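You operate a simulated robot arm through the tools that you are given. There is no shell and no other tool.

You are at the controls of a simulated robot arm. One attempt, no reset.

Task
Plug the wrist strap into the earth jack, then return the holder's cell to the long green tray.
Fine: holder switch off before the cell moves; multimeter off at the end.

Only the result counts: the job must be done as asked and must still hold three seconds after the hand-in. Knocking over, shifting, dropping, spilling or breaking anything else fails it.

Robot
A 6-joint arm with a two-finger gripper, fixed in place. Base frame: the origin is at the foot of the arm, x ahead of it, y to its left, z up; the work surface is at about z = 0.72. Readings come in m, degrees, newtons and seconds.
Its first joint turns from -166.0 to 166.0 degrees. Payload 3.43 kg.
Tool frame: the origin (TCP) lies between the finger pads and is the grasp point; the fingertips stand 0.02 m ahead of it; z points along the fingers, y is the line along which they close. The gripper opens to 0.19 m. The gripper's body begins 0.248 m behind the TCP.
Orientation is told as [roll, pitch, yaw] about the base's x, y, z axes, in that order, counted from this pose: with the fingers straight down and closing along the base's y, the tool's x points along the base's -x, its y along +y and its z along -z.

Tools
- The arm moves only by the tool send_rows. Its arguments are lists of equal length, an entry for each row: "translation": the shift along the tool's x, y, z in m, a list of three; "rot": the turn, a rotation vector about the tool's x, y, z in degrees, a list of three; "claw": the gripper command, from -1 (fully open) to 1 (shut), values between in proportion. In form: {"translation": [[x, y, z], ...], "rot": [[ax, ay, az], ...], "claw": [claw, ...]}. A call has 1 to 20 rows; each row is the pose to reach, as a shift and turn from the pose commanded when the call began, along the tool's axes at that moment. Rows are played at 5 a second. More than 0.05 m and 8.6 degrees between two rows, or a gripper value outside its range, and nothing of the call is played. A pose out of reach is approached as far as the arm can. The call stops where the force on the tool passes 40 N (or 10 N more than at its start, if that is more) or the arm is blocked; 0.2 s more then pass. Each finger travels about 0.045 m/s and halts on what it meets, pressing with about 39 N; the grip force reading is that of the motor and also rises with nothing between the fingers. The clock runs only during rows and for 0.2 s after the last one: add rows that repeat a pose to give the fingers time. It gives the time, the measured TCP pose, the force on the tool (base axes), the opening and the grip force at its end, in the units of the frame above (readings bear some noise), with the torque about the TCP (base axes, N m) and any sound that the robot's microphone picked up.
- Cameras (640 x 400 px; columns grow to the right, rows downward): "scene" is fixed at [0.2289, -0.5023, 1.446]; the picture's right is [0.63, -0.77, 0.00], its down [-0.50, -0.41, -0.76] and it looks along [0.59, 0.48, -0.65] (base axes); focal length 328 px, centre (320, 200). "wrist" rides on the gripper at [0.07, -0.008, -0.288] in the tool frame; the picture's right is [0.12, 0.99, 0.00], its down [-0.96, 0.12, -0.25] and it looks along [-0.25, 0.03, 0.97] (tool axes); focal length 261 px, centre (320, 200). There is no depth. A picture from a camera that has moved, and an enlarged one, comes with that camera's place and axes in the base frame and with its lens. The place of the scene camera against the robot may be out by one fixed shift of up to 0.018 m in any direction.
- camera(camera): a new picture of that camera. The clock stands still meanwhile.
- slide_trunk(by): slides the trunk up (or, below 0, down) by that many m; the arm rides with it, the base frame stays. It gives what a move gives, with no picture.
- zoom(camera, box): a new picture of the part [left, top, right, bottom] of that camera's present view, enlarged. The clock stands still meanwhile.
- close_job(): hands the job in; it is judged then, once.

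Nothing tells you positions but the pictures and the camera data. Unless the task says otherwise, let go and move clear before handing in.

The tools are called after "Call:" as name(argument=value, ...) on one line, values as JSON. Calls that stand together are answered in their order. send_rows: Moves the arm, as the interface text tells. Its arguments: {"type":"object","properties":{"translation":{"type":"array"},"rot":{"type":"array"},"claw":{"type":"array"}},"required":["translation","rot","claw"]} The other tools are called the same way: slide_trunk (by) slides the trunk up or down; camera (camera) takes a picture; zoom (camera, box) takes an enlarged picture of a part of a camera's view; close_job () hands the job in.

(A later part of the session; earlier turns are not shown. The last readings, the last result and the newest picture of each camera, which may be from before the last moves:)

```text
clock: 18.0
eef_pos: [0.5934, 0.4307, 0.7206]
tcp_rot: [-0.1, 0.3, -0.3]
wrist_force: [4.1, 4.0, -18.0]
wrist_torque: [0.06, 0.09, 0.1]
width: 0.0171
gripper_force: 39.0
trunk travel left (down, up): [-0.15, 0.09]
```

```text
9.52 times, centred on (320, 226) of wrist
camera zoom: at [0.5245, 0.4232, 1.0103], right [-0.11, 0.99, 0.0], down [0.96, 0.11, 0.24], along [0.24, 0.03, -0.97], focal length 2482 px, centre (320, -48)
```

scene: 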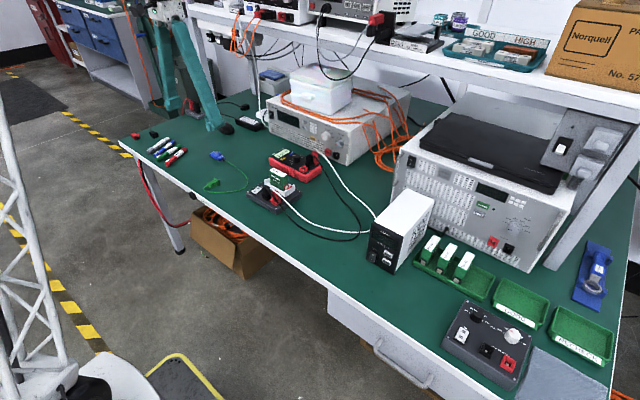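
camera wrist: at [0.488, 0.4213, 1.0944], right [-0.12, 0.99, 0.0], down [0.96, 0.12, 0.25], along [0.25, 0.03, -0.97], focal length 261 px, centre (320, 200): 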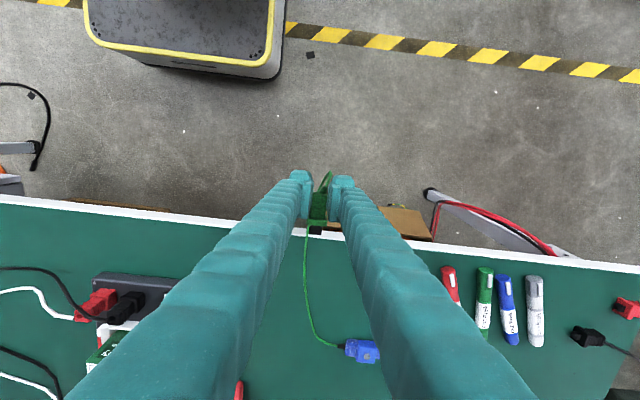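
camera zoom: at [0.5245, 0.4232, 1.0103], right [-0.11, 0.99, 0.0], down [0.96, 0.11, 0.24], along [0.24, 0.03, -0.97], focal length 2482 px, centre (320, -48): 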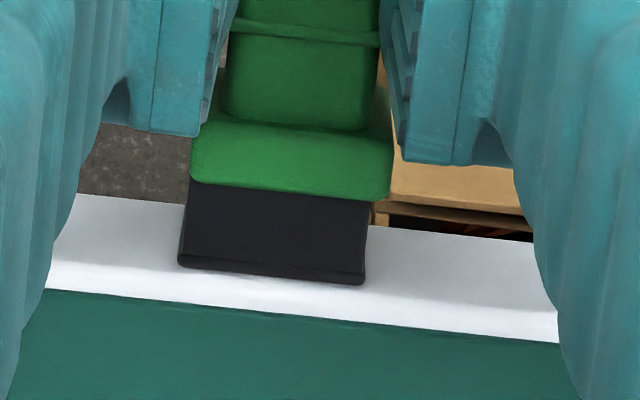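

Call:
send_rows(translation=[[0.001, 0, 0.001], [0.002, 0, 0.002], [0.002, 0, 0.002]], rot=[[0, 0, 0], [0, 0, 0], [0, 0, 0]], claw=[1, 1, 1])

Call:
zoom(camera="wrist", box=[300, 205, 340, 247])

```text
clock: 18.8
eef_pos: [0.5888, 0.4286, 0.7191]
tcp_rot: [-0.1, 0.3, -0.3]
wrist_force: [-0.7, 0.4, 0.0]
wrist_torque: [0.0, 0.03, 0.02]
width: 0.0167
gripper_force: 39.0
trunk travel left (down, up): [-0.15, 0.09]
```

```text
9.52 times, centred on (320, 226) of wrist
camera zoom: at [0.5209, 0.4226, 1.0087], right [-0.11, 0.99, 0.0], down [0.96, 0.11, 0.24], along [0.24, 0.03, -0.97], focal length 2482 px, centre (320, -48)
```

zoom: 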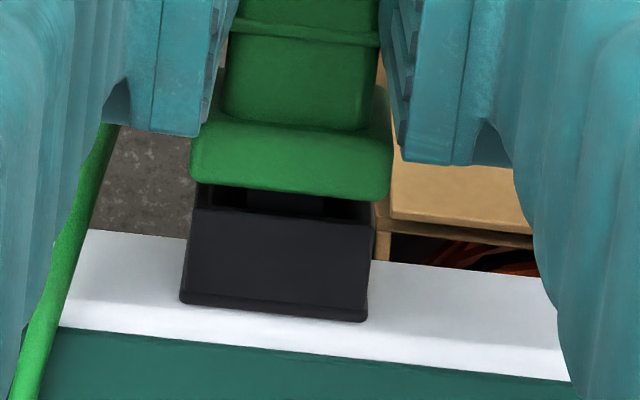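

The plug slid back out freely, so it was not held. I back off a little, square the tool up, and re-check the nose against the jack.

Call:
send_rows(translation=[[0.005, 0.0, -0.001], [0.01, 0.0, -0.0015], [0.012, 0.0, -0.0015], [0.012, 0.0, -0.0015]], rot=[[0, -0.3, -0.3], [0, -0.3, -0.3], [0, -0.3, -0.3], [0, -0.3, -0.3]], claw=[1, 1, 1, 1])

Call:
zoom(camera="wrist", box=[300, 205, 340, 247])

Call:
zoom(camera="scene", box=[182, 188, 202, 204])

Call:
zoom(camera="wrist", box=[300, 185, 340, 227])

```text
clock: 19.8
eef_pos: [0.5766, 0.4315, 0.72]
tcp_rot: [-0.2, 0.1, 0.0]
wrist_force: [-1.0, 0.0, -0.7]
wrist_torque: [0.02, -0.02, -0.02]
width: 0.0169
gripper_force: 39.1
trunk travel left (down, up): [-0.15, 0.09]
```

```text
9.52 times, centred on (320, 226) of wrist
camera zoom: at [0.5072, 0.4225, 1.0096], right [-0.12, 0.99, 0.0], down [0.96, 0.12, 0.25], along [0.24, 0.03, -0.97], focal length 2482 px, centre (320, -48)
```

zoom: 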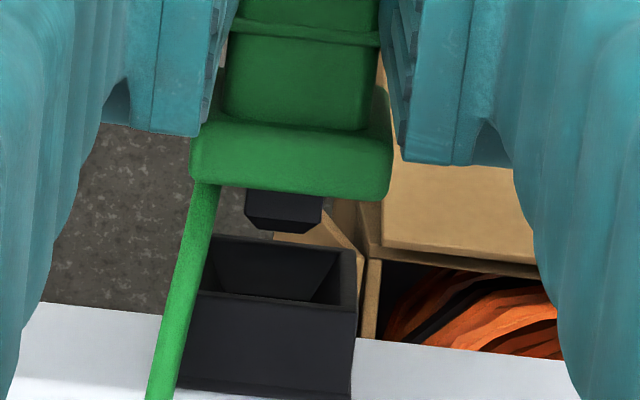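

```text
16.00 times, centred on (192, 196) of scene
camera zoom: at [0.2289, -0.5023, 1.446], right [0.63, -0.77, 0.0], down [-0.5, -0.41, -0.76], along [0.59, 0.48, -0.65], focal length 5245 px, centre (2368, 264)
```

zoom: 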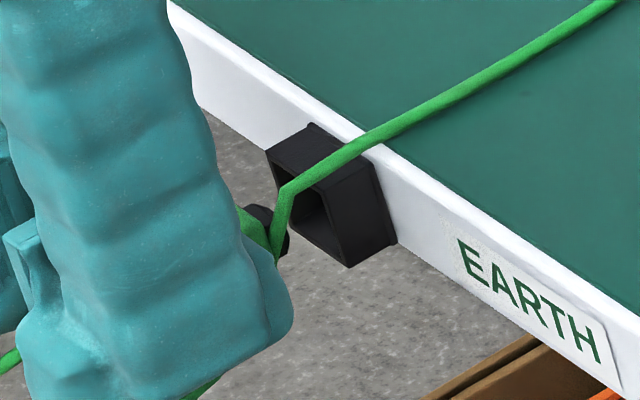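

```text
9.52 times, centred on (320, 206) of wrist
camera zoom: at [0.5072, 0.4225, 1.0096], right [-0.12, 0.99, 0.0], down [0.96, 0.12, 0.25], along [0.24, 0.03, -0.97], focal length 2482 px, centre (320, 143)
```

zoom: 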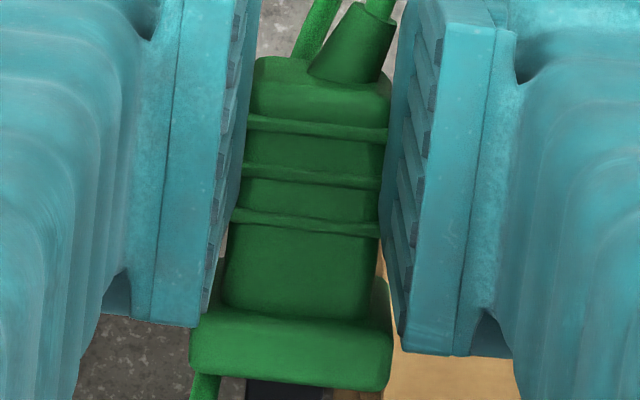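

Call:
send_rows(translation=[[0, 0, -0.0012], [-0.004, 0, -0.0012], [-0.008, 0, -0.0012], [-0.011, 0, -0.0012], [-0.013, 0, -0.0012], [-0.015, 0, -0.0012], [-0.0165, 0, -0.0012], [-0.018, 0, -0.0012], [-0.0195, 0, -0.0012], [-0.0195, 0, -0.0012]], rot=[[0, 0, 0], [0, 0, 0], [0, 0, 0], [0, 0, 0], [0, 0, 0], [0, 0, 0], [0, 0, 0], [0, 0, 0], [0, 0, 0], [0, 0, 0]], claw=[1, 1, 1, 1, 1, 1, 1, 1, 1, 1])

Call:
zoom(camera="wrist", box=[300, 205, 340, 247])

Call:
zoom(camera="scene", box=[182, 188, 202, 204])

```text
clock: 22.0
eef_pos: [0.5937, 0.4297, 0.7216]
tcp_rot: [-0.3, 0.4, 0.1]
wrist_force: [-23.6, 18.5, 0.8]
wrist_torque: [0.23, -0.26, 0.17]
width: 0.0169
gripper_force: 39.4
trunk travel left (down, up): [-0.15, 0.09]
stopped in row 10: the force on the tool passed its limit at 42 N (the readings are from after the stop); the commanded pose is now the measured one
```

```text
9.52 times, centred on (320, 226) of wrist
camera zoom: at [0.525, 0.4225, 1.0109], right [-0.12, 0.99, 0.0], down [0.96, 0.12, 0.24], along [0.24, 0.03, -0.97], focal length 2482 px, centre (320, -48)
```

zoom: 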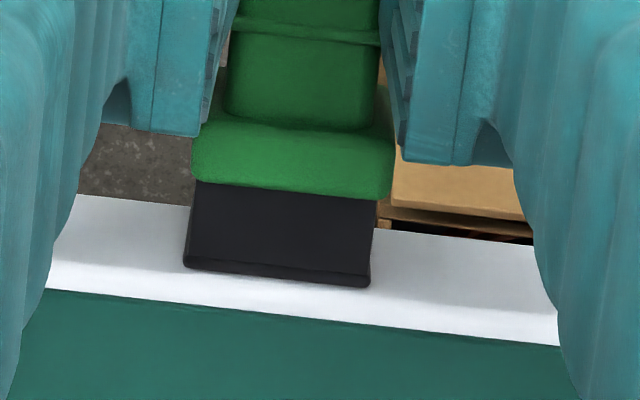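

```text
16.00 times, centred on (192, 196) of scene
camera zoom: at [0.2289, -0.5023, 1.446], right [0.63, -0.77, 0.0], down [-0.5, -0.41, -0.76], along [0.59, 0.48, -0.65], focal length 5245 px, centre (2368, 264)
```

zoom: 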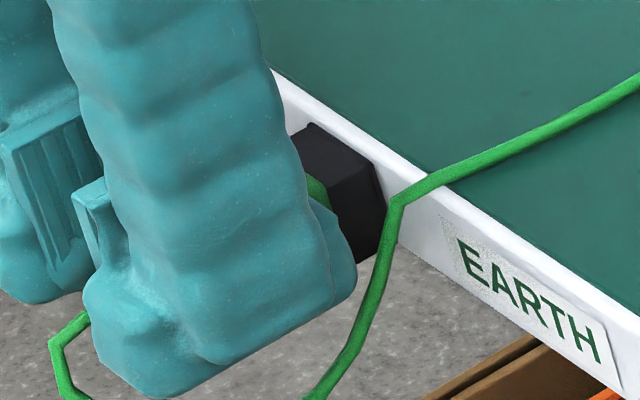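

It's in to the same stop as before. I'll unload the tool, then open the fingers only a crack to see whether the plug stays put.

Call:
send_rows(translation=[[0.001, 0.001, 0], [0.0015, 0.0015, 0], [0.0015, 0.0015, 0]], rot=[[0, 0, 0], [0, 0, 0], [0, 0, 0]], claw=[1, 1, 1])

```text
clock: 22.8
eef_pos: [0.5928, 0.4302, 0.7222]
tcp_rot: [-0.3, 0.4, -0.1]
wrist_force: [-20.1, 12.8, -3.9]
wrist_torque: [0.07, 0.23, 0.08]
width: 0.0168
gripper_force: 38.6
trunk travel left (down, up): [-0.15, 0.09]
```

Call:
send_rows(translation=[[0.0005, 0.0005, 0], [0.001, 0.001, 0], [0.001, 0.001, 0]], rot=[[0, 0, 0], [0, 0, 0], [0, 0, 0]], claw=[1, 1, 1])

```text
clock: 23.6
eef_pos: [0.5933, 0.4297, 0.7227]
tcp_rot: [-0.3, 0.3, 0.0]
wrist_force: [4.5, -5.4, -7.4]
wrist_torque: [-0.12, 0.06, -0.1]
width: 0.0167
gripper_force: 39.2
trunk travel left (down, up): [-0.15, 0.09]
```

Call:
send_rows(translation=[[0, 0, 0], [0, 0, 0], [0, 0, 0]], rot=[[0, 0, 0], [0, 0, 0], [0, 0, 0]], claw=[0.78, 0.78, 0.78])

Call:
zoom(camera="wrist", box=[300, 205, 340, 247])

Call:
zoom(camera="wrist", box=[300, 185, 340, 227])

Call:
zoom(camera="scene", box=[182, 188, 202, 204])

```text
clock: 24.4
eef_pos: [0.5914, 0.4317, 0.7223]
tcp_rot: [-0.3, 0.3, 0.0]
wrist_force: [1.0, -1.3, 0.6]
wrist_torque: [-0.02, -0.01, 0.01]
width: 0.0212
gripper_force: 0.4
trunk travel left (down, up): [-0.15, 0.09]
```

```text
9.52 times, centred on (320, 226) of wrist
camera zoom: at [0.5237, 0.4242, 1.0111], right [-0.12, 0.99, 0.0], down [0.96, 0.12, 0.24], along [0.24, 0.03, -0.97], focal length 2482 px, centre (320, -48)
```

zoom: 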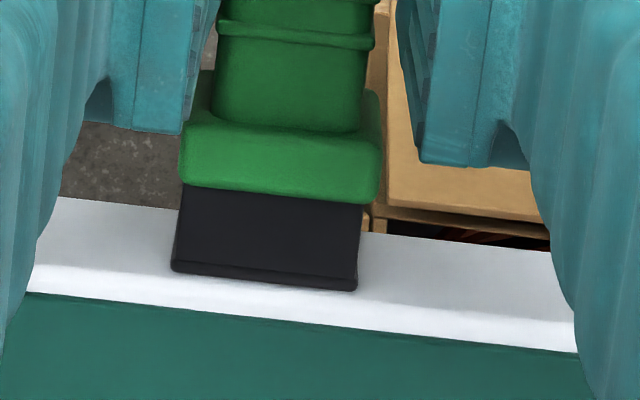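

```text
9.52 times, centred on (320, 206) of wrist
camera zoom: at [0.5237, 0.4242, 1.0111], right [-0.12, 0.99, 0.0], down [0.96, 0.12, 0.24], along [0.24, 0.03, -0.97], focal length 2482 px, centre (320, 143)
```

zoom: 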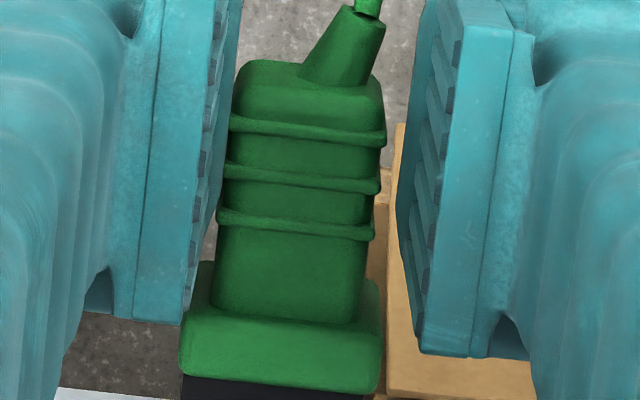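

```text
16.00 times, centred on (192, 196) of scene
camera zoom: at [0.2289, -0.5023, 1.446], right [0.63, -0.77, 0.0], down [-0.5, -0.41, -0.76], along [0.59, 0.48, -0.65], focal length 5245 px, centre (2368, 264)
```

zoom: 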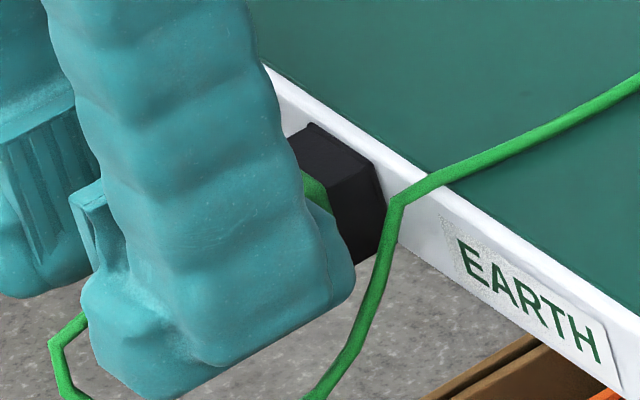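

Call:
send_rows(translation=[[0, -0.0025, 0], [0, -0.0025, 0], [0, -0.0025, 0], [0, -0.0025, 0], [0, -0.0025, 0]], rot=[[0, 0, 0], [0, 0, 0], [0, 0, 0], [0, 0, 0], [0, 0, 0]], claw=[0.66, 0.66, 0.66, 0.66, 0.66])

Call:
zoom(camera="wrist", box=[295, 185, 345, 247])

Call:
zoom(camera="scene", box=[170, 180, 210, 210])

```text
clock: 25.6
eef_pos: [0.5934, 0.4284, 0.722]
tcp_rot: [-0.3, 0.4, 0.0]
wrist_force: [-0.5, 0.1, -0.6]
wrist_torque: [0.01, -0.02, 0.02]
width: 0.0322
gripper_force: 0.0
trunk travel left (down, up): [-0.15, 0.09]
```

```text
6.45 times, centred on (320, 216) of wrist
camera zoom: at [0.5239, 0.4213, 1.0112], right [-0.12, 0.99, 0.0], down [0.96, 0.12, 0.24], along [0.24, 0.02, -0.97], focal length 1682 px, centre (320, 97)
```

zoom: 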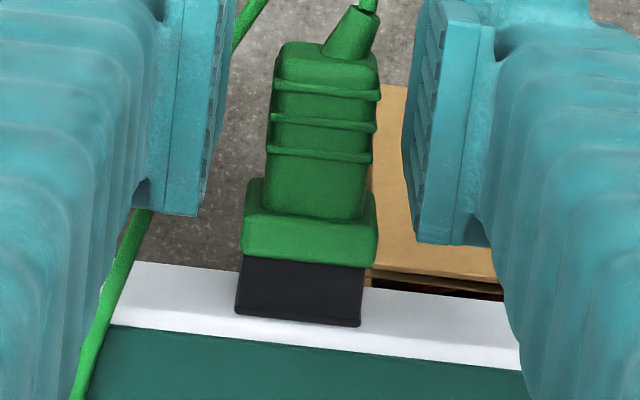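

```text
13.33 times, centred on (190, 195) of scene
camera zoom: at [0.2289, -0.5023, 1.446], right [0.63, -0.77, 0.0], down [-0.5, -0.41, -0.76], along [0.59, 0.48, -0.65], focal length 4371 px, centre (2053, 267)
```

zoom: 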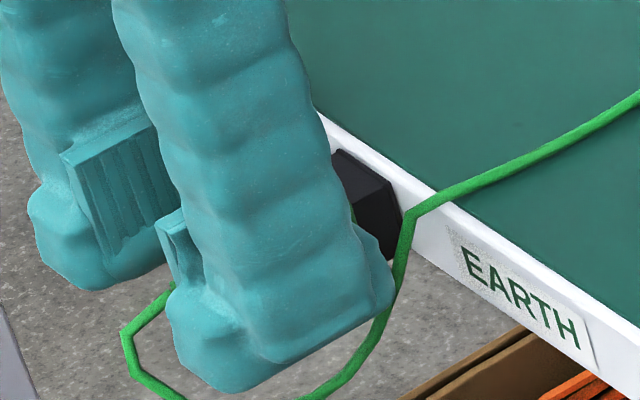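

The plug stays in the jack on its own with the fingers open. I lift straight up and verify it.

Call:
send_rows(translation=[[0, 0, -0.02], [0, 0, -0.05], [0, 0, -0.09], [0, 0, -0.13], [0, 0, -0.17], [0, 0, -0.2], [0, 0, -0.2]], rot=[[0, 0, 0], [0, 0, 0], [0, 0, 0], [0, 0, 0], [0, 0, 0], [0, 0, 0], [0, 0, 0]], claw=[0.66, 0.66, 0.66, 0.66, 0.66, 0.66, 0.66])

Call:
zoom(camera="scene", box=[170, 180, 210, 210])

Call:
camera(camera="wrist")

Call:
zoom(camera="scene", box=[180, 140, 300, 220])

```text
clock: 27.2
eef_pos: [0.5929, 0.4308, 0.9209]
tcp_rot: [-0.3, 0.4, 0.0]
wrist_force: [-0.8, -0.2, -0.7]
wrist_torque: [-0.02, 0.0, -0.01]
width: 0.0324
gripper_force: 0.0
trunk travel left (down, up): [-0.15, 0.09]
```

```text
13.33 times, centred on (190, 195) of scene
camera zoom: at [0.2289, -0.5023, 1.446], right [0.63, -0.77, 0.0], down [-0.5, -0.41, -0.76], along [0.59, 0.48, -0.65], focal length 4371 px, centre (2053, 267)
```

zoom: 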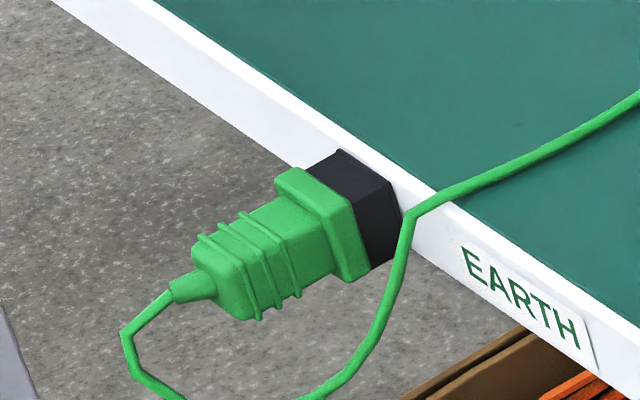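

```text
taken
camera wrist: at [0.5239, 0.424, 1.2094], right [-0.12, 0.99, 0.0], down [0.96, 0.12, 0.24], along [0.24, 0.03, -0.97], focal length 261 px, centre (320, 200)
```

wrist: 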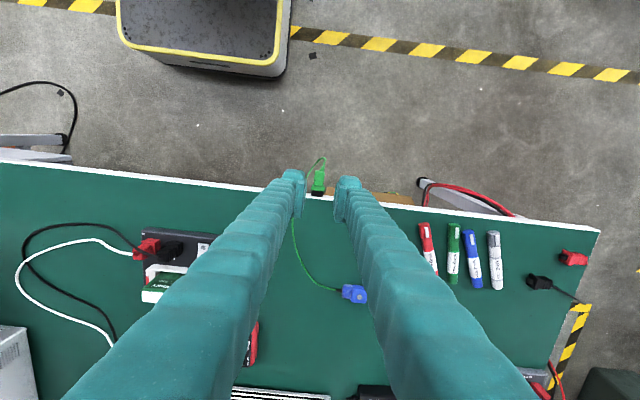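

```text
5.00 times, centred on (240, 180) of scene
camera zoom: at [0.2289, -0.5023, 1.446], right [0.63, -0.77, 0.0], down [-0.5, -0.41, -0.76], along [0.59, 0.48, -0.65], focal length 1639 px, centre (720, 300)
```

zoom: 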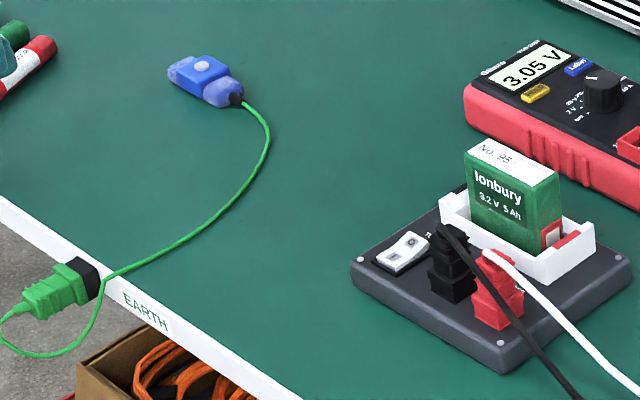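

The strap plug is now flush in the earth jack and stays there. Next is the holder switch: its "O" end is around (0.774, 0.226). First I square the tool up, then turn it 90° so a single finger can press that end.

Call:
send_rows(translation=[[0, 0, 0], [0, 0, 0]], rot=[[-0.3, -0.4, 0], [-0.3, -0.4, 0]], claw=[0.66, 0.66])

Call:
send_rows(translation=[[-0.01, -0.017, 0], [-0.02, -0.034, 0], [-0.03, -0.051, 0], [-0.04, -0.068, 0], [-0.05, -0.085, 0], [-0.06, -0.102, 0], [-0.07, -0.119, 0], [-0.08, -0.136, 0], [-0.09, -0.153, 0], [-0.1, -0.17, 0], [-0.115, -0.19, 0], [-0.123, -0.204, 0], [-0.123, -0.204, 0]], rot=[[0, 0, -8.2], [0, 0, -16.4], [0, 0, -24.6], [0, 0, -32.8], [0, 0, -41], [0, 0, -49.2], [0, 0, -57.4], [0, 0, -65.6], [0, 0, -73.8], [0, 0, -82], [0, 0, -90], [0, 0, -90], [0, 0, -90]], claw=[0.3, 0.0, -0.05, -0.05, -0.05, -0.05, -0.05, -0.05, -0.05, -0.05, -0.05, -0.05, -0.05])

Call:
camera(camera="wrist")

Call:
camera(camera="scene")

```text
clock: 27.8
eef_pos: [0.5923, 0.4298, 0.9204]
tcp_rot: [0.0, -0.1, 0.0]
wrist_force: [-0.1, -0.4, 0.2]
wrist_torque: [0.01, -0.01, 0.0]
width: 0.0326
gripper_force: 0.0
trunk travel left (down, up): [-0.15, 0.09]
```

```text
clock: 30.6
eef_pos: [0.7165, 0.225, 0.9236]
tcp_rot: [0.0, 0.1, 90.0]
wrist_force: [1.2, 0.5, 0.3]
wrist_torque: [0.01, 0.0, 0.03]
width: 0.0998
gripper_force: 0.0
trunk travel left (down, up): [-0.15, 0.09]
```

```text
taken
camera wrist: at [0.7247, 0.155, 1.2114], right [-0.99, -0.12, 0.0], down [-0.12, 0.96, 0.25], along [-0.03, 0.25, -0.97], focal length 261 px, centre (320, 200)
```

wrist: 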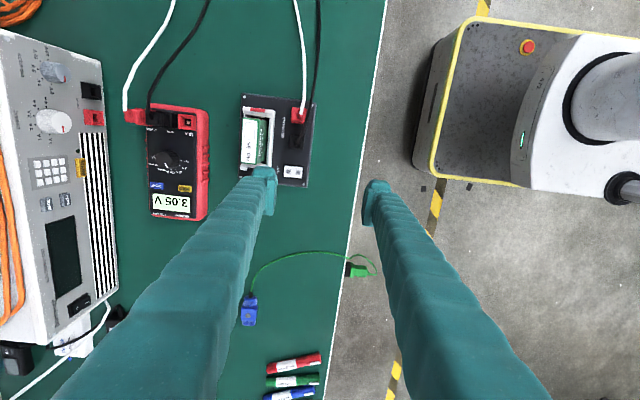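

```text
taken
```

scene: 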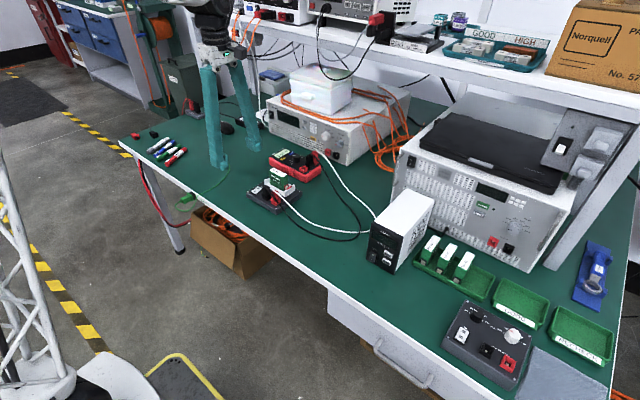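

Call:
zoom(camera="wrist", box=[230, 85, 330, 200])

Call:
zoom(camera="wrist", box=[265, 145, 325, 195])

Call:
zoom(camera="scene", box=[245, 185, 285, 212])

```text
3.48 times, centred on (280, 142) of wrist
camera zoom: at [0.7247, 0.155, 1.2114], right [-0.99, -0.12, 0.0], down [-0.12, 0.96, 0.25], along [-0.03, 0.25, -0.97], focal length 907 px, centre (459, 400)
```

zoom: 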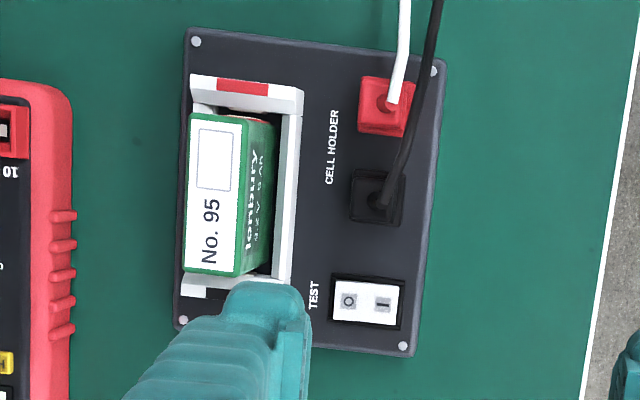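

```text
8.00 times, centred on (295, 170) of wrist
camera zoom: at [0.7247, 0.155, 1.2114], right [-0.99, -0.12, 0.0], down [-0.12, 0.96, 0.25], along [-0.03, 0.25, -0.97], focal length 2085 px, centre (520, 440)
```

zoom: 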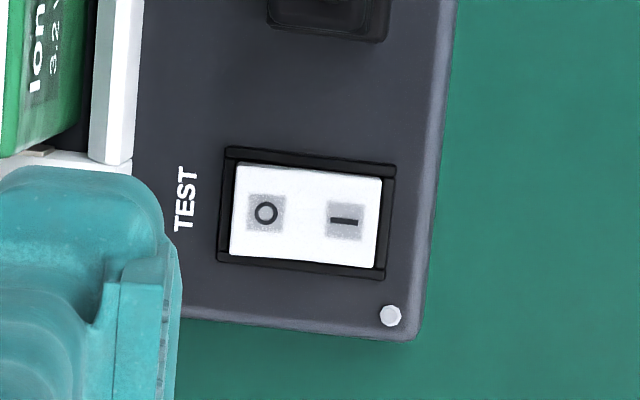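

```text
14.81 times, centred on (265, 198) of scene
camera zoom: at [0.2289, -0.5023, 1.446], right [0.63, -0.77, 0.0], down [-0.5, -0.41, -0.76], along [0.59, 0.48, -0.65], focal length 4856 px, centre (1135, 222)
```

zoom: 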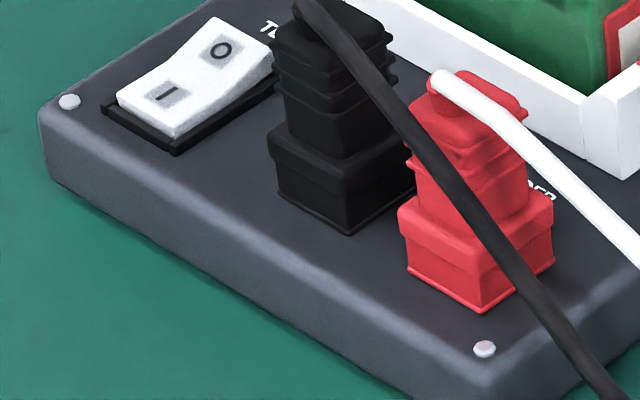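

The rocker's "I" side is down (on). I lower so the +x finger's tip hovers just above the raised "O" end.

Call:
send_rows(translation=[[-0.0025, -0.0015, 0.03], [-0.0025, -0.0015, 0.07], [-0.0025, -0.0015, 0.11], [-0.0025, -0.0015, 0.135], [-0.0025, -0.0015, 0.135]], rot=[[0, 0, 0], [0, 0, 0], [0, 0, 0], [0, 0, 0], [0, 0, 0]], claw=[-0.05, -0.05, -0.05, -0.05, -0.05])

Call:
zoom(camera="scene", box=[235, 170, 295, 212])

Call:
zoom(camera="wrist", box=[220, 100, 320, 220])

```text
clock: 31.8
eef_pos: [0.7177, 0.2284, 0.7884]
tcp_rot: [0.0, 0.0, 90.0]
wrist_force: [0.2, -0.1, 0.0]
wrist_torque: [0.01, 0.02, 0.0]
width: 0.0999
gripper_force: 0.0
trunk travel left (down, up): [-0.15, 0.09]
```

```text
9.52 times, centred on (265, 191) of scene
camera zoom: at [0.2289, -0.5023, 1.446], right [0.63, -0.77, 0.0], down [-0.5, -0.41, -0.76], along [0.59, 0.48, -0.65], focal length 3122 px, centre (844, 286)
```

zoom: 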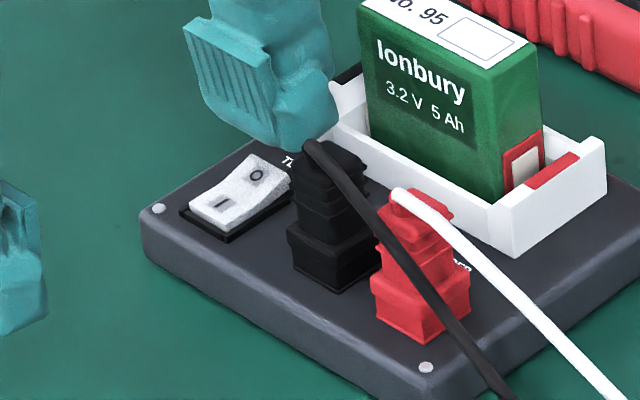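

```text
3.33 times, centred on (270, 160) of wrist
camera zoom: at [0.7261, 0.1571, 1.0767], right [-0.99, -0.12, 0.0], down [-0.11, 0.96, 0.25], along [-0.03, 0.25, -0.97], focal length 869 px, centre (487, 333)
```

zoom: 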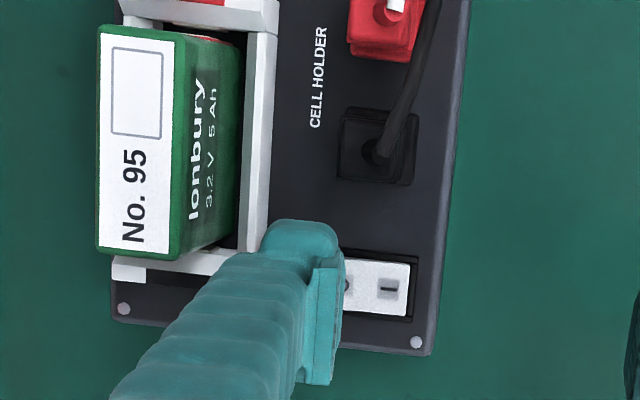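

The finger tips look about 3 cm thick, so I shift 4 mm toward the robot to clear the cradle wall, then press down gently.

Call:
send_rows(translation=[[0, 0.004, 0], [0, 0.004, 0.005], [0, 0.004, 0.01], [0, 0.004, 0.013], [0, 0.004, 0.016], [0, 0.004, 0.018], [0, 0.004, 0.018]], rot=[[0, 0, 0], [0, 0, 0], [0, 0, 0], [0, 0, 0], [0, 0, 0], [0, 0, 0], [0, 0, 0]], claw=[-0.05, -0.05, -0.05, -0.05, -0.05, -0.05, -0.05])

Call:
zoom(camera="scene", box=[235, 170, 295, 212])

```text
clock: 33.4
eef_pos: [0.7141, 0.2269, 0.77]
tcp_rot: [-0.1, 0.0, 90.0]
wrist_force: [-1.9, -0.3, 13.5]
wrist_torque: [-0.02, -0.8, -0.03]
width: 0.0999
gripper_force: 0.0
trunk travel left (down, up): [-0.15, 0.09]
```

```text
9.52 times, centred on (265, 191) of scene
camera zoom: at [0.2289, -0.5023, 1.446], right [0.63, -0.77, 0.0], down [-0.5, -0.41, -0.76], along [0.59, 0.48, -0.65], focal length 3122 px, centre (844, 286)
```

zoom: 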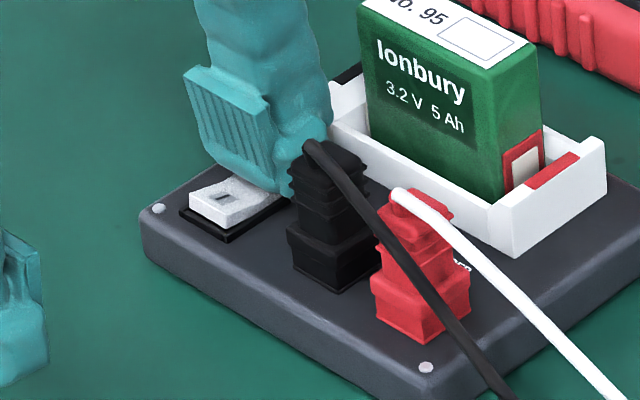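

Call:
send_rows(translation=[[0, 0, -0.01], [0, 0, -0.04], [0, 0, -0.08], [0, 0, -0.12], [0, 0, -0.15], [0, 0, -0.15]], rot=[[0, 0, 0], [0, 0, 0], [0, 0, 0], [0, 0, 0], [0, 0, 0], [0, 0, 0]], claw=[-0.05, -0.05, -0.05, -0.05, -0.05, -0.05])

Call:
zoom(camera="scene", box=[245, 165, 315, 212])

Call:
zoom(camera="scene", box=[245, 185, 285, 212])

Call:
zoom(camera="scene", box=[265, 143, 325, 185])

```text
clock: 34.8
eef_pos: [0.7123, 0.2284, 0.9196]
tcp_rot: [0.1, 0.1, 90.0]
wrist_force: [-0.3, -0.8, 0.7]
wrist_torque: [0.04, -0.02, -0.01]
width: 0.1003
gripper_force: 0.0
trunk travel left (down, up): [-0.15, 0.09]
```

```text
8.51 times, centred on (280, 188) of scene
camera zoom: at [0.2289, -0.5023, 1.446], right [0.63, -0.77, 0.0], down [-0.5, -0.41, -0.76], along [0.59, 0.48, -0.65], focal length 2790 px, centre (660, 298)
```

zoom: 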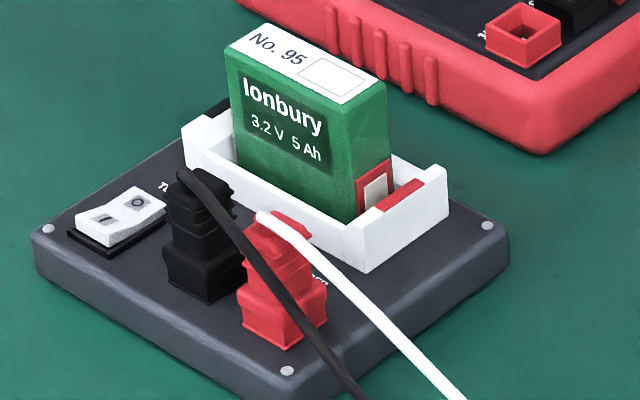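

```text
14.81 times, centred on (265, 198) of scene
camera zoom: at [0.2289, -0.5023, 1.446], right [0.63, -0.77, 0.0], down [-0.5, -0.41, -0.76], along [0.59, 0.48, -0.65], focal length 4856 px, centre (1135, 222)
```

zoom: 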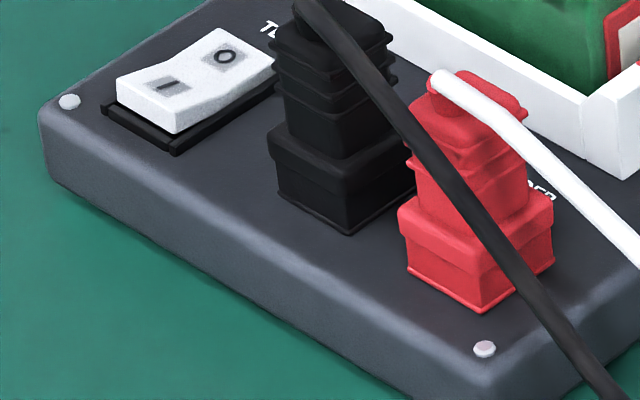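

```text
9.52 times, centred on (295, 164) of scene
camera zoom: at [0.2289, -0.5023, 1.446], right [0.63, -0.77, 0.0], down [-0.5, -0.41, -0.76], along [0.59, 0.48, -0.65], focal length 3122 px, centre (558, 543)
```

zoom: 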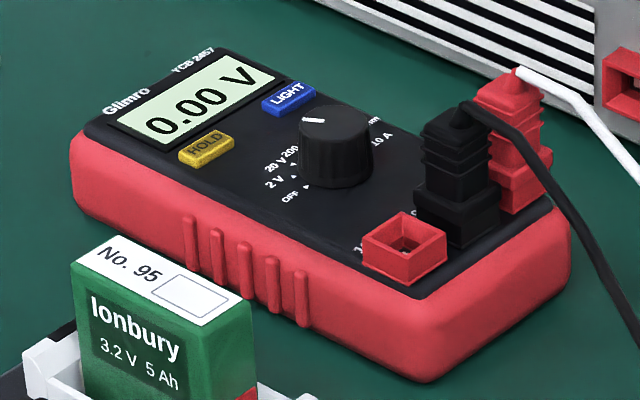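

The meter now reads 0.00 V, so the holder switch is off. Now I look at the cell for the grasp and at the long tray.

Call:
zoom(camera="wrist", box=[225, 80, 335, 200])

Call:
zoom(camera="scene", box=[262, 165, 302, 205])

```text
3.33 times, centred on (280, 140) of wrist
camera zoom: at [0.7221, 0.1578, 1.2081], right [-0.99, -0.12, 0.0], down [-0.11, 0.96, 0.25], along [-0.03, 0.25, -0.97], focal length 869 px, centre (453, 400)
```

zoom: 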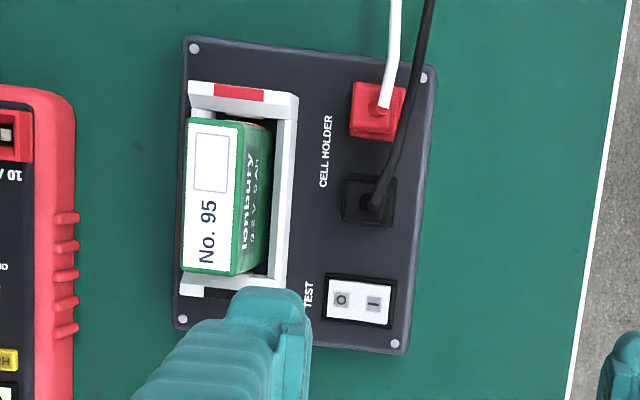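

```text
10.00 times, centred on (282, 185) of scene
camera zoom: at [0.2289, -0.5023, 1.446], right [0.63, -0.77, 0.0], down [-0.5, -0.41, -0.76], along [0.59, 0.48, -0.65], focal length 3278 px, centre (700, 350)
```

zoom: 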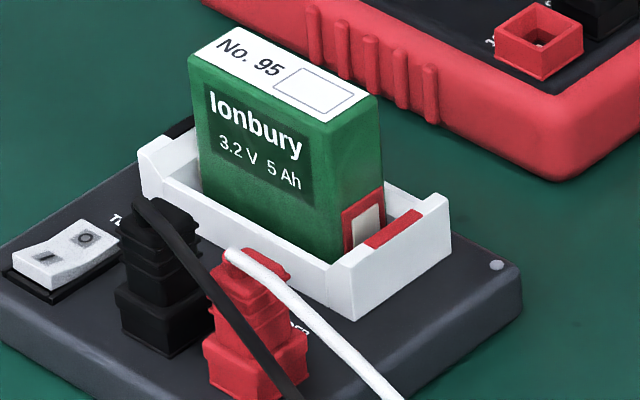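

Call:
send_rows(translation=[[0.012, -0.03, 0], [0.024, -0.06, 0], [0.036, -0.09, 0], [0.047, -0.1177, 0], [0.047, -0.1177, 0.02], [0.047, -0.1177, 0.03], [0.047, -0.1177, 0.03], [0.047, -0.1177, 0.03]], rot=[[0, 0, 0], [0, 0, 0], [0, 0, 0], [0, 0, 0], [0, 0, 0], [0, 0, 0], [0, 0, 0], [0, 0, 0]], claw=[0.2, 0.3, 0.4, 0.5, 0.579, 0.579, 0.579, 0.579])

Call:
zoom(camera="wrist", box=[260, 120, 380, 220])

Call:
zoom(camera="scene", box=[245, 130, 325, 212])

```text
clock: 36.6
eef_pos: [0.8325, 0.1804, 0.8889]
tcp_rot: [0.1, 0.1, 89.9]
wrist_force: [-0.8, -1.0, 0.3]
wrist_torque: [0.0, 0.01, 0.01]
width: 0.0399
gripper_force: 0.1
trunk travel left (down, up): [-0.15, 0.09]
```

```text
4.00 times, centred on (320, 170) of wrist
camera zoom: at [0.8404, 0.1094, 1.1763], right [-0.99, -0.12, 0.0], down [-0.11, 0.96, 0.25], along [-0.03, 0.25, -0.97], focal length 1043 px, centre (320, 320)
```

zoom: 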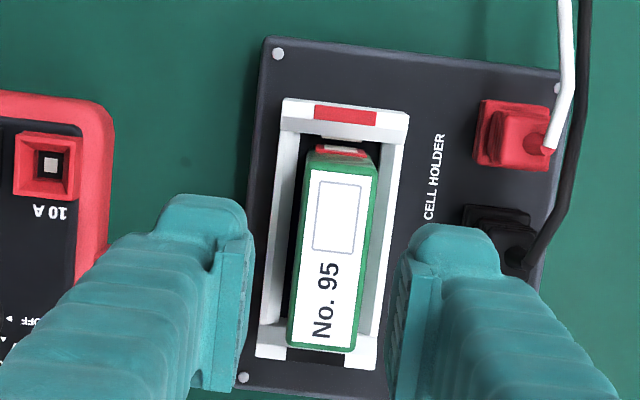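

```text
4.88 times, centred on (285, 171) of scene
camera zoom: at [0.2289, -0.5023, 1.446], right [0.63, -0.77, 0.0], down [-0.5, -0.41, -0.76], along [0.59, 0.48, -0.65], focal length 1599 px, centre (491, 342)
```

zoom: 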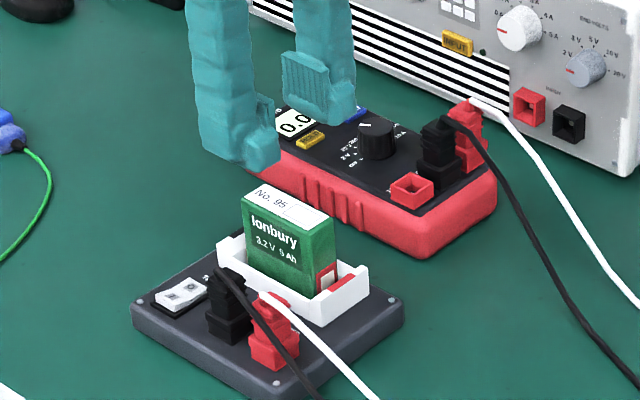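

Call:
send_rows(translation=[[0, 0.0042, 0.01], [0, 0.0042, 0.035], [0, 0.0042, 0.06], [0, 0.0042, 0.08], [0, 0.0042, 0.092], [0, 0.0042, 0.094], [0, 0.0042, 0.094]], rot=[[0, 0, -1.8], [0, 0, -1.8], [0, 0, -1.8], [0, 0, -1.8], [0, 0, -1.8], [0, 0, -1.8], [0, 0, -1.8]], claw=[0.642, 0.642, 0.642, 0.642, 0.642, 0.642, 0.642])

Call:
zoom(camera="wrist", box=[260, 120, 380, 220])

Call:
zoom(camera="scene", box=[255, 155, 310, 205])

```text
clock: 38.2
eef_pos: [0.8253, 0.1803, 0.7939]
tcp_rot: [0.0, 0.0, 91.8]
wrist_force: [-0.7, -0.6, 0.2]
wrist_torque: [0.0, 0.01, 0.0]
width: 0.034
gripper_force: 0.1
trunk travel left (down, up): [-0.15, 0.09]
```

```text
4.00 times, centred on (320, 170) of wrist
camera zoom: at [0.8381, 0.1098, 1.0824], right [-0.99, -0.15, 0.0], down [-0.14, 0.96, 0.25], along [-0.04, 0.25, -0.97], focal length 1043 px, centre (320, 320)
```

zoom: 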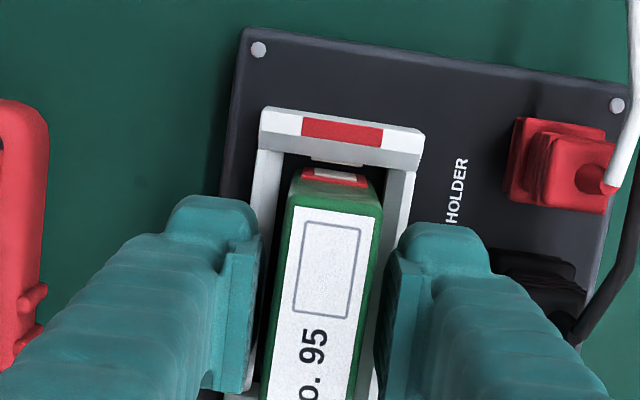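

```text
8.00 times, centred on (282, 180) of scene
camera zoom: at [0.2289, -0.5023, 1.446], right [0.63, -0.77, 0.0], down [-0.5, -0.41, -0.76], along [0.59, 0.48, -0.65], focal length 2622 px, centre (620, 360)
```

zoom: 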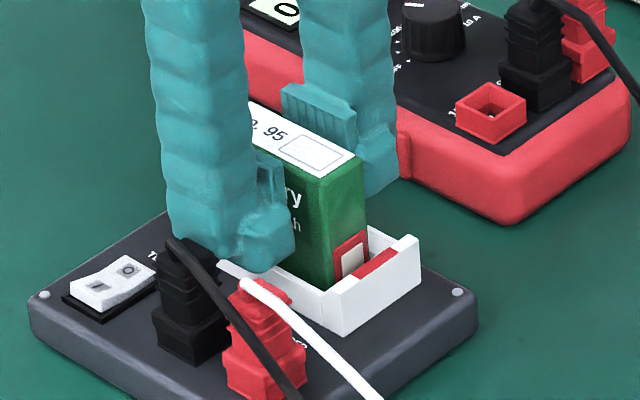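

The fingers straddle the cell with room over the cradle walls. Closing on it.

Call:
send_rows(translation=[[0, 0, 0], [0, 0, 0], [0, 0, 0], [0, 0, 0]], rot=[[0, 0, 0], [0, 0, 0], [0, 0, 0], [0, 0, 0]], claw=[1, 1, 1, 1])

Call:
zoom(camera="wrist", box=[260, 120, 380, 220])

```text
clock: 39.2
eef_pos: [0.8279, 0.1797, 0.7936]
tcp_rot: [0.0, 0.0, 91.8]
wrist_force: [0.8, 0.2, -0.1]
wrist_torque: [-0.02, 0.03, -0.06]
width: 0.0249
gripper_force: 38.6
trunk travel left (down, up): [-0.15, 0.09]
```

```text
4.00 times, centred on (320, 170) of wrist
camera zoom: at [0.8381, 0.1098, 1.0825], right [-0.99, -0.15, 0.0], down [-0.14, 0.96, 0.25], along [-0.04, 0.25, -0.97], focal length 1043 px, centre (320, 320)
```

zoom: 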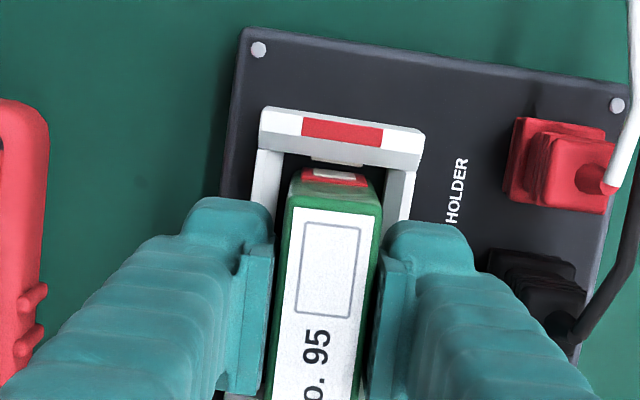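

Call:
send_rows(translation=[[0, 0, -0.005], [0, 0, -0.012], [0, 0, -0.025], [0, 0, -0.05], [0, 0, -0.08], [0, 0, -0.11], [0, 0, -0.11]], rot=[[0, 0, 0], [0, 0, 0], [0, 0, 0], [0, 0, 0], [0, 0, 0], [0, 0, 0], [0, 0, 0]], claw=[1, 1, 1, 1, 1, 1, 1])

Call:
zoom(camera="scene", box=[240, 100, 340, 210])

Call:
camera(camera="wrist")

Call:
camera(camera="scene")

```text
clock: 40.8
eef_pos: [0.8282, 0.1811, 0.9044]
tcp_rot: [0.0, -0.1, 91.8]
wrist_force: [0.0, -0.8, -2.6]
wrist_torque: [0.01, -0.01, 0.02]
width: 0.0249
gripper_force: 38.5
trunk travel left (down, up): [-0.15, 0.09]
```

```text
3.64 times, centred on (290, 155) of scene
camera zoom: at [0.2289, -0.5023, 1.446], right [0.63, -0.77, 0.0], down [-0.5, -0.41, -0.76], along [0.59, 0.48, -0.65], focal length 1192 px, centre (429, 364)
```

zoom: 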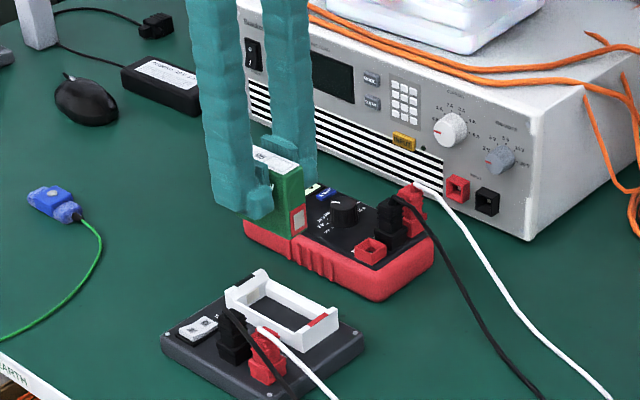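

```text
taken
camera wrist: at [0.8383, 0.1103, 1.1936], right [-0.99, -0.15, 0.0], down [-0.14, 0.96, 0.25], along [-0.04, 0.25, -0.97], focal length 261 px, centre (320, 200)
```

wrist: 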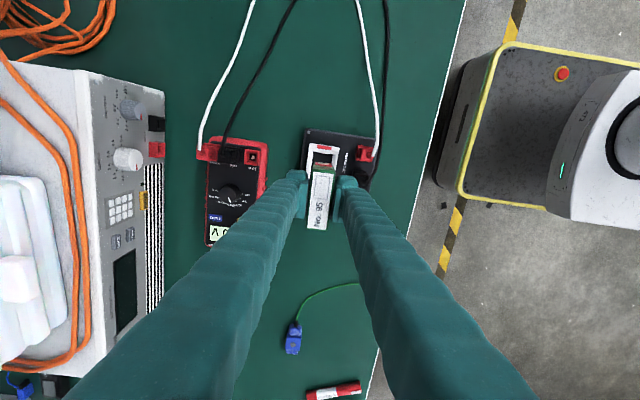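

```text
taken
```

scene: 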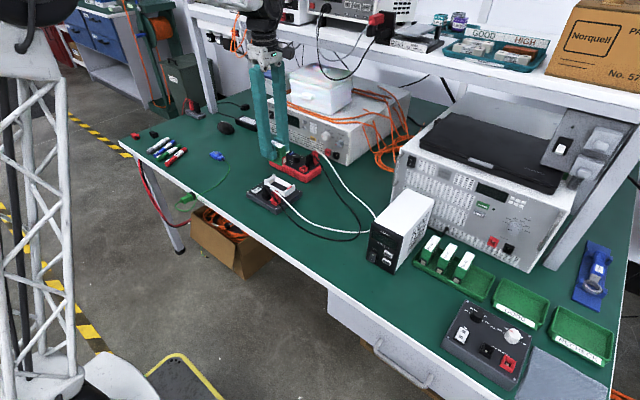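

The cell is out and held firmly, with the holder undisturbed. The long tray is on the right near (0.88, -0.45). I rise and carry the cell over there, turning back to yaw 0 so it lines up with the others.

Call:
send_rows(translation=[[0, 0, -0.044], [0, 0, -0.088], [0, 0, -0.132], [0, 0, -0.176], [0.04, 0.0031, -0.176], [0.08, 0.0063, -0.176], [0.12, 0.0094, -0.176], [0.16, 0.0125, -0.176], [0.2, 0.0156, -0.176], [0.24, 0.0188, -0.176], [0.28, 0.0219, -0.176], [0.32, 0.025, -0.176], [0.36, 0.0281, -0.176], [0.4, 0.0313, -0.176], [0.44, 0.0344, -0.176], [0.48, 0.0375, -0.176], [0.52, 0.0406, -0.176], [0.56, 0.0438, -0.176], [0.6, 0.0469, -0.176], [0.6, 0.0469, -0.176]], rot=[[0, 0, 0], [0, 0, 0], [0, 0, 0], [0, 0, 0], [0, 0, 6.12], [0, 0, 12.24], [0, 0, 18.36], [0, 0, 24.48], [0, 0, 30.6], [0, 0, 36.72], [0, 0, 42.84], [0, 0, 48.96], [0, 0, 55.08], [0, 0, 61.2], [0, 0, 67.32], [0, 0, 73.44], [0, 0, 79.56], [0, 0, 85.68], [0, 0, 91.8], [0, 0, 91.8]], claw=[1, 1, 1, 1, 1, 1, 1, 1, 1, 1, 1, 1, 1, 1, 1, 1, 1, 1, 1, 1])

Call:
camera(camera="wrist")

Call:
camera(camera="scene")

```text
clock: 45.0
eef_pos: [0.7996, -0.4206, 1.079]
tcp_rot: [0.1, 0.0, -0.1]
wrist_force: [0.1, -0.7, -2.5]
wrist_torque: [0.02, 0.01, 0.01]
width: 0.0248
gripper_force: 38.9
trunk travel left (down, up): [-0.15, 0.09]
```

```text
taken
camera wrist: at [0.7296, -0.43, 1.3673], right [-0.12, 0.99, 0.0], down [0.96, 0.11, 0.25], along [0.25, 0.03, -0.97], focal length 261 px, centre (320, 200)
```

wrist: 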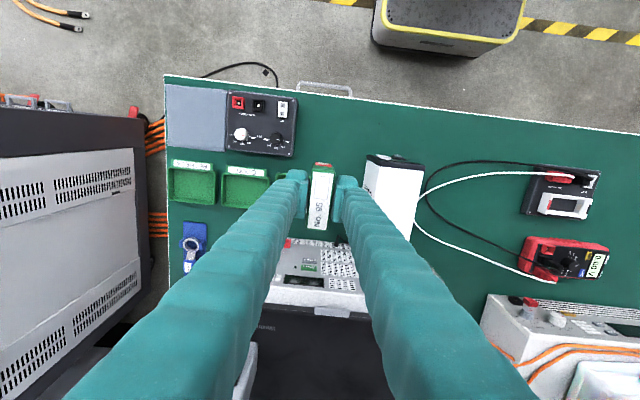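

```text
taken
```

scene: 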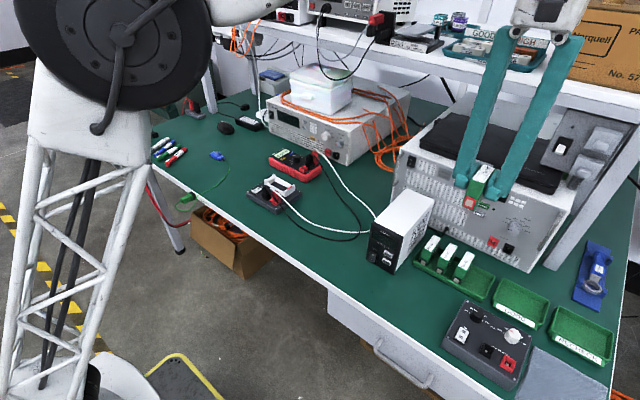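

Call:
zoom(camera="wrist", box=[220, 140, 380, 240])

Call:
zoom(camera="scene", box=[400, 210, 560, 330])

```text
4.00 times, centred on (300, 190) of wrist
camera zoom: at [0.7296, -0.43, 1.3673], right [-0.12, 0.99, 0.0], down [0.96, 0.11, 0.25], along [0.25, 0.03, -0.97], focal length 1043 px, centre (400, 240)
```

zoom: 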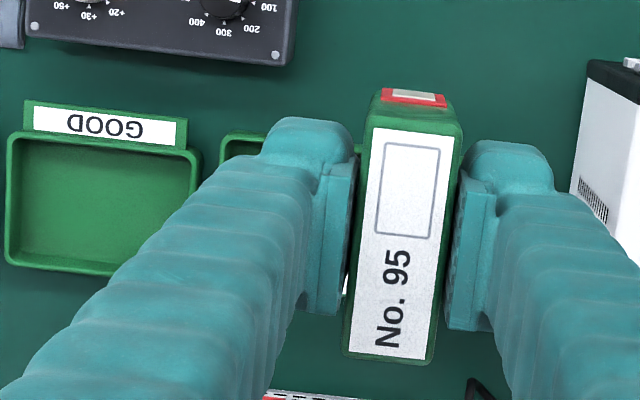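

```text
3.33 times, centred on (480, 270) of scene
camera zoom: at [0.2289, -0.5023, 1.446], right [0.63, -0.77, 0.0], down [-0.5, -0.41, -0.76], along [0.59, 0.48, -0.65], focal length 1093 px, centre (-213, -33)
```

zoom: 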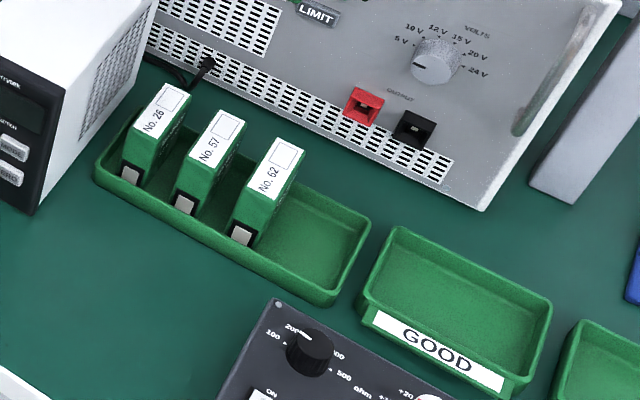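

The empty end of the long tray is at about x 0.885, y -0.50, just past the nominal reach. I lower the trunk to gain reach, checking the result before approaching.

Call:
slide_trunk(by=-0.1)

Call:
camera(camera="scene")

```text
clock: 46.3
eef_pos: [0.7989, -0.4199, 0.9795]
tcp_rot: [0.1, 0.0, 0.0]
wrist_force: [0.0, -0.6, -3.3]
wrist_torque: [0.01, -0.01, 0.01]
width: 0.0248
gripper_force: 39.1
trunk travel left (down, up): [-0.05, 0.19]
```

```text
taken
```

scene: 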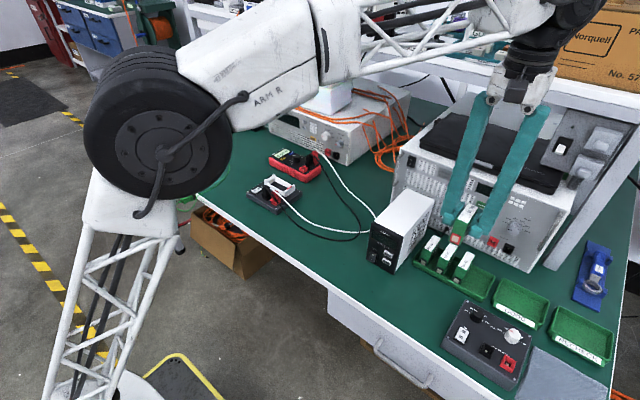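

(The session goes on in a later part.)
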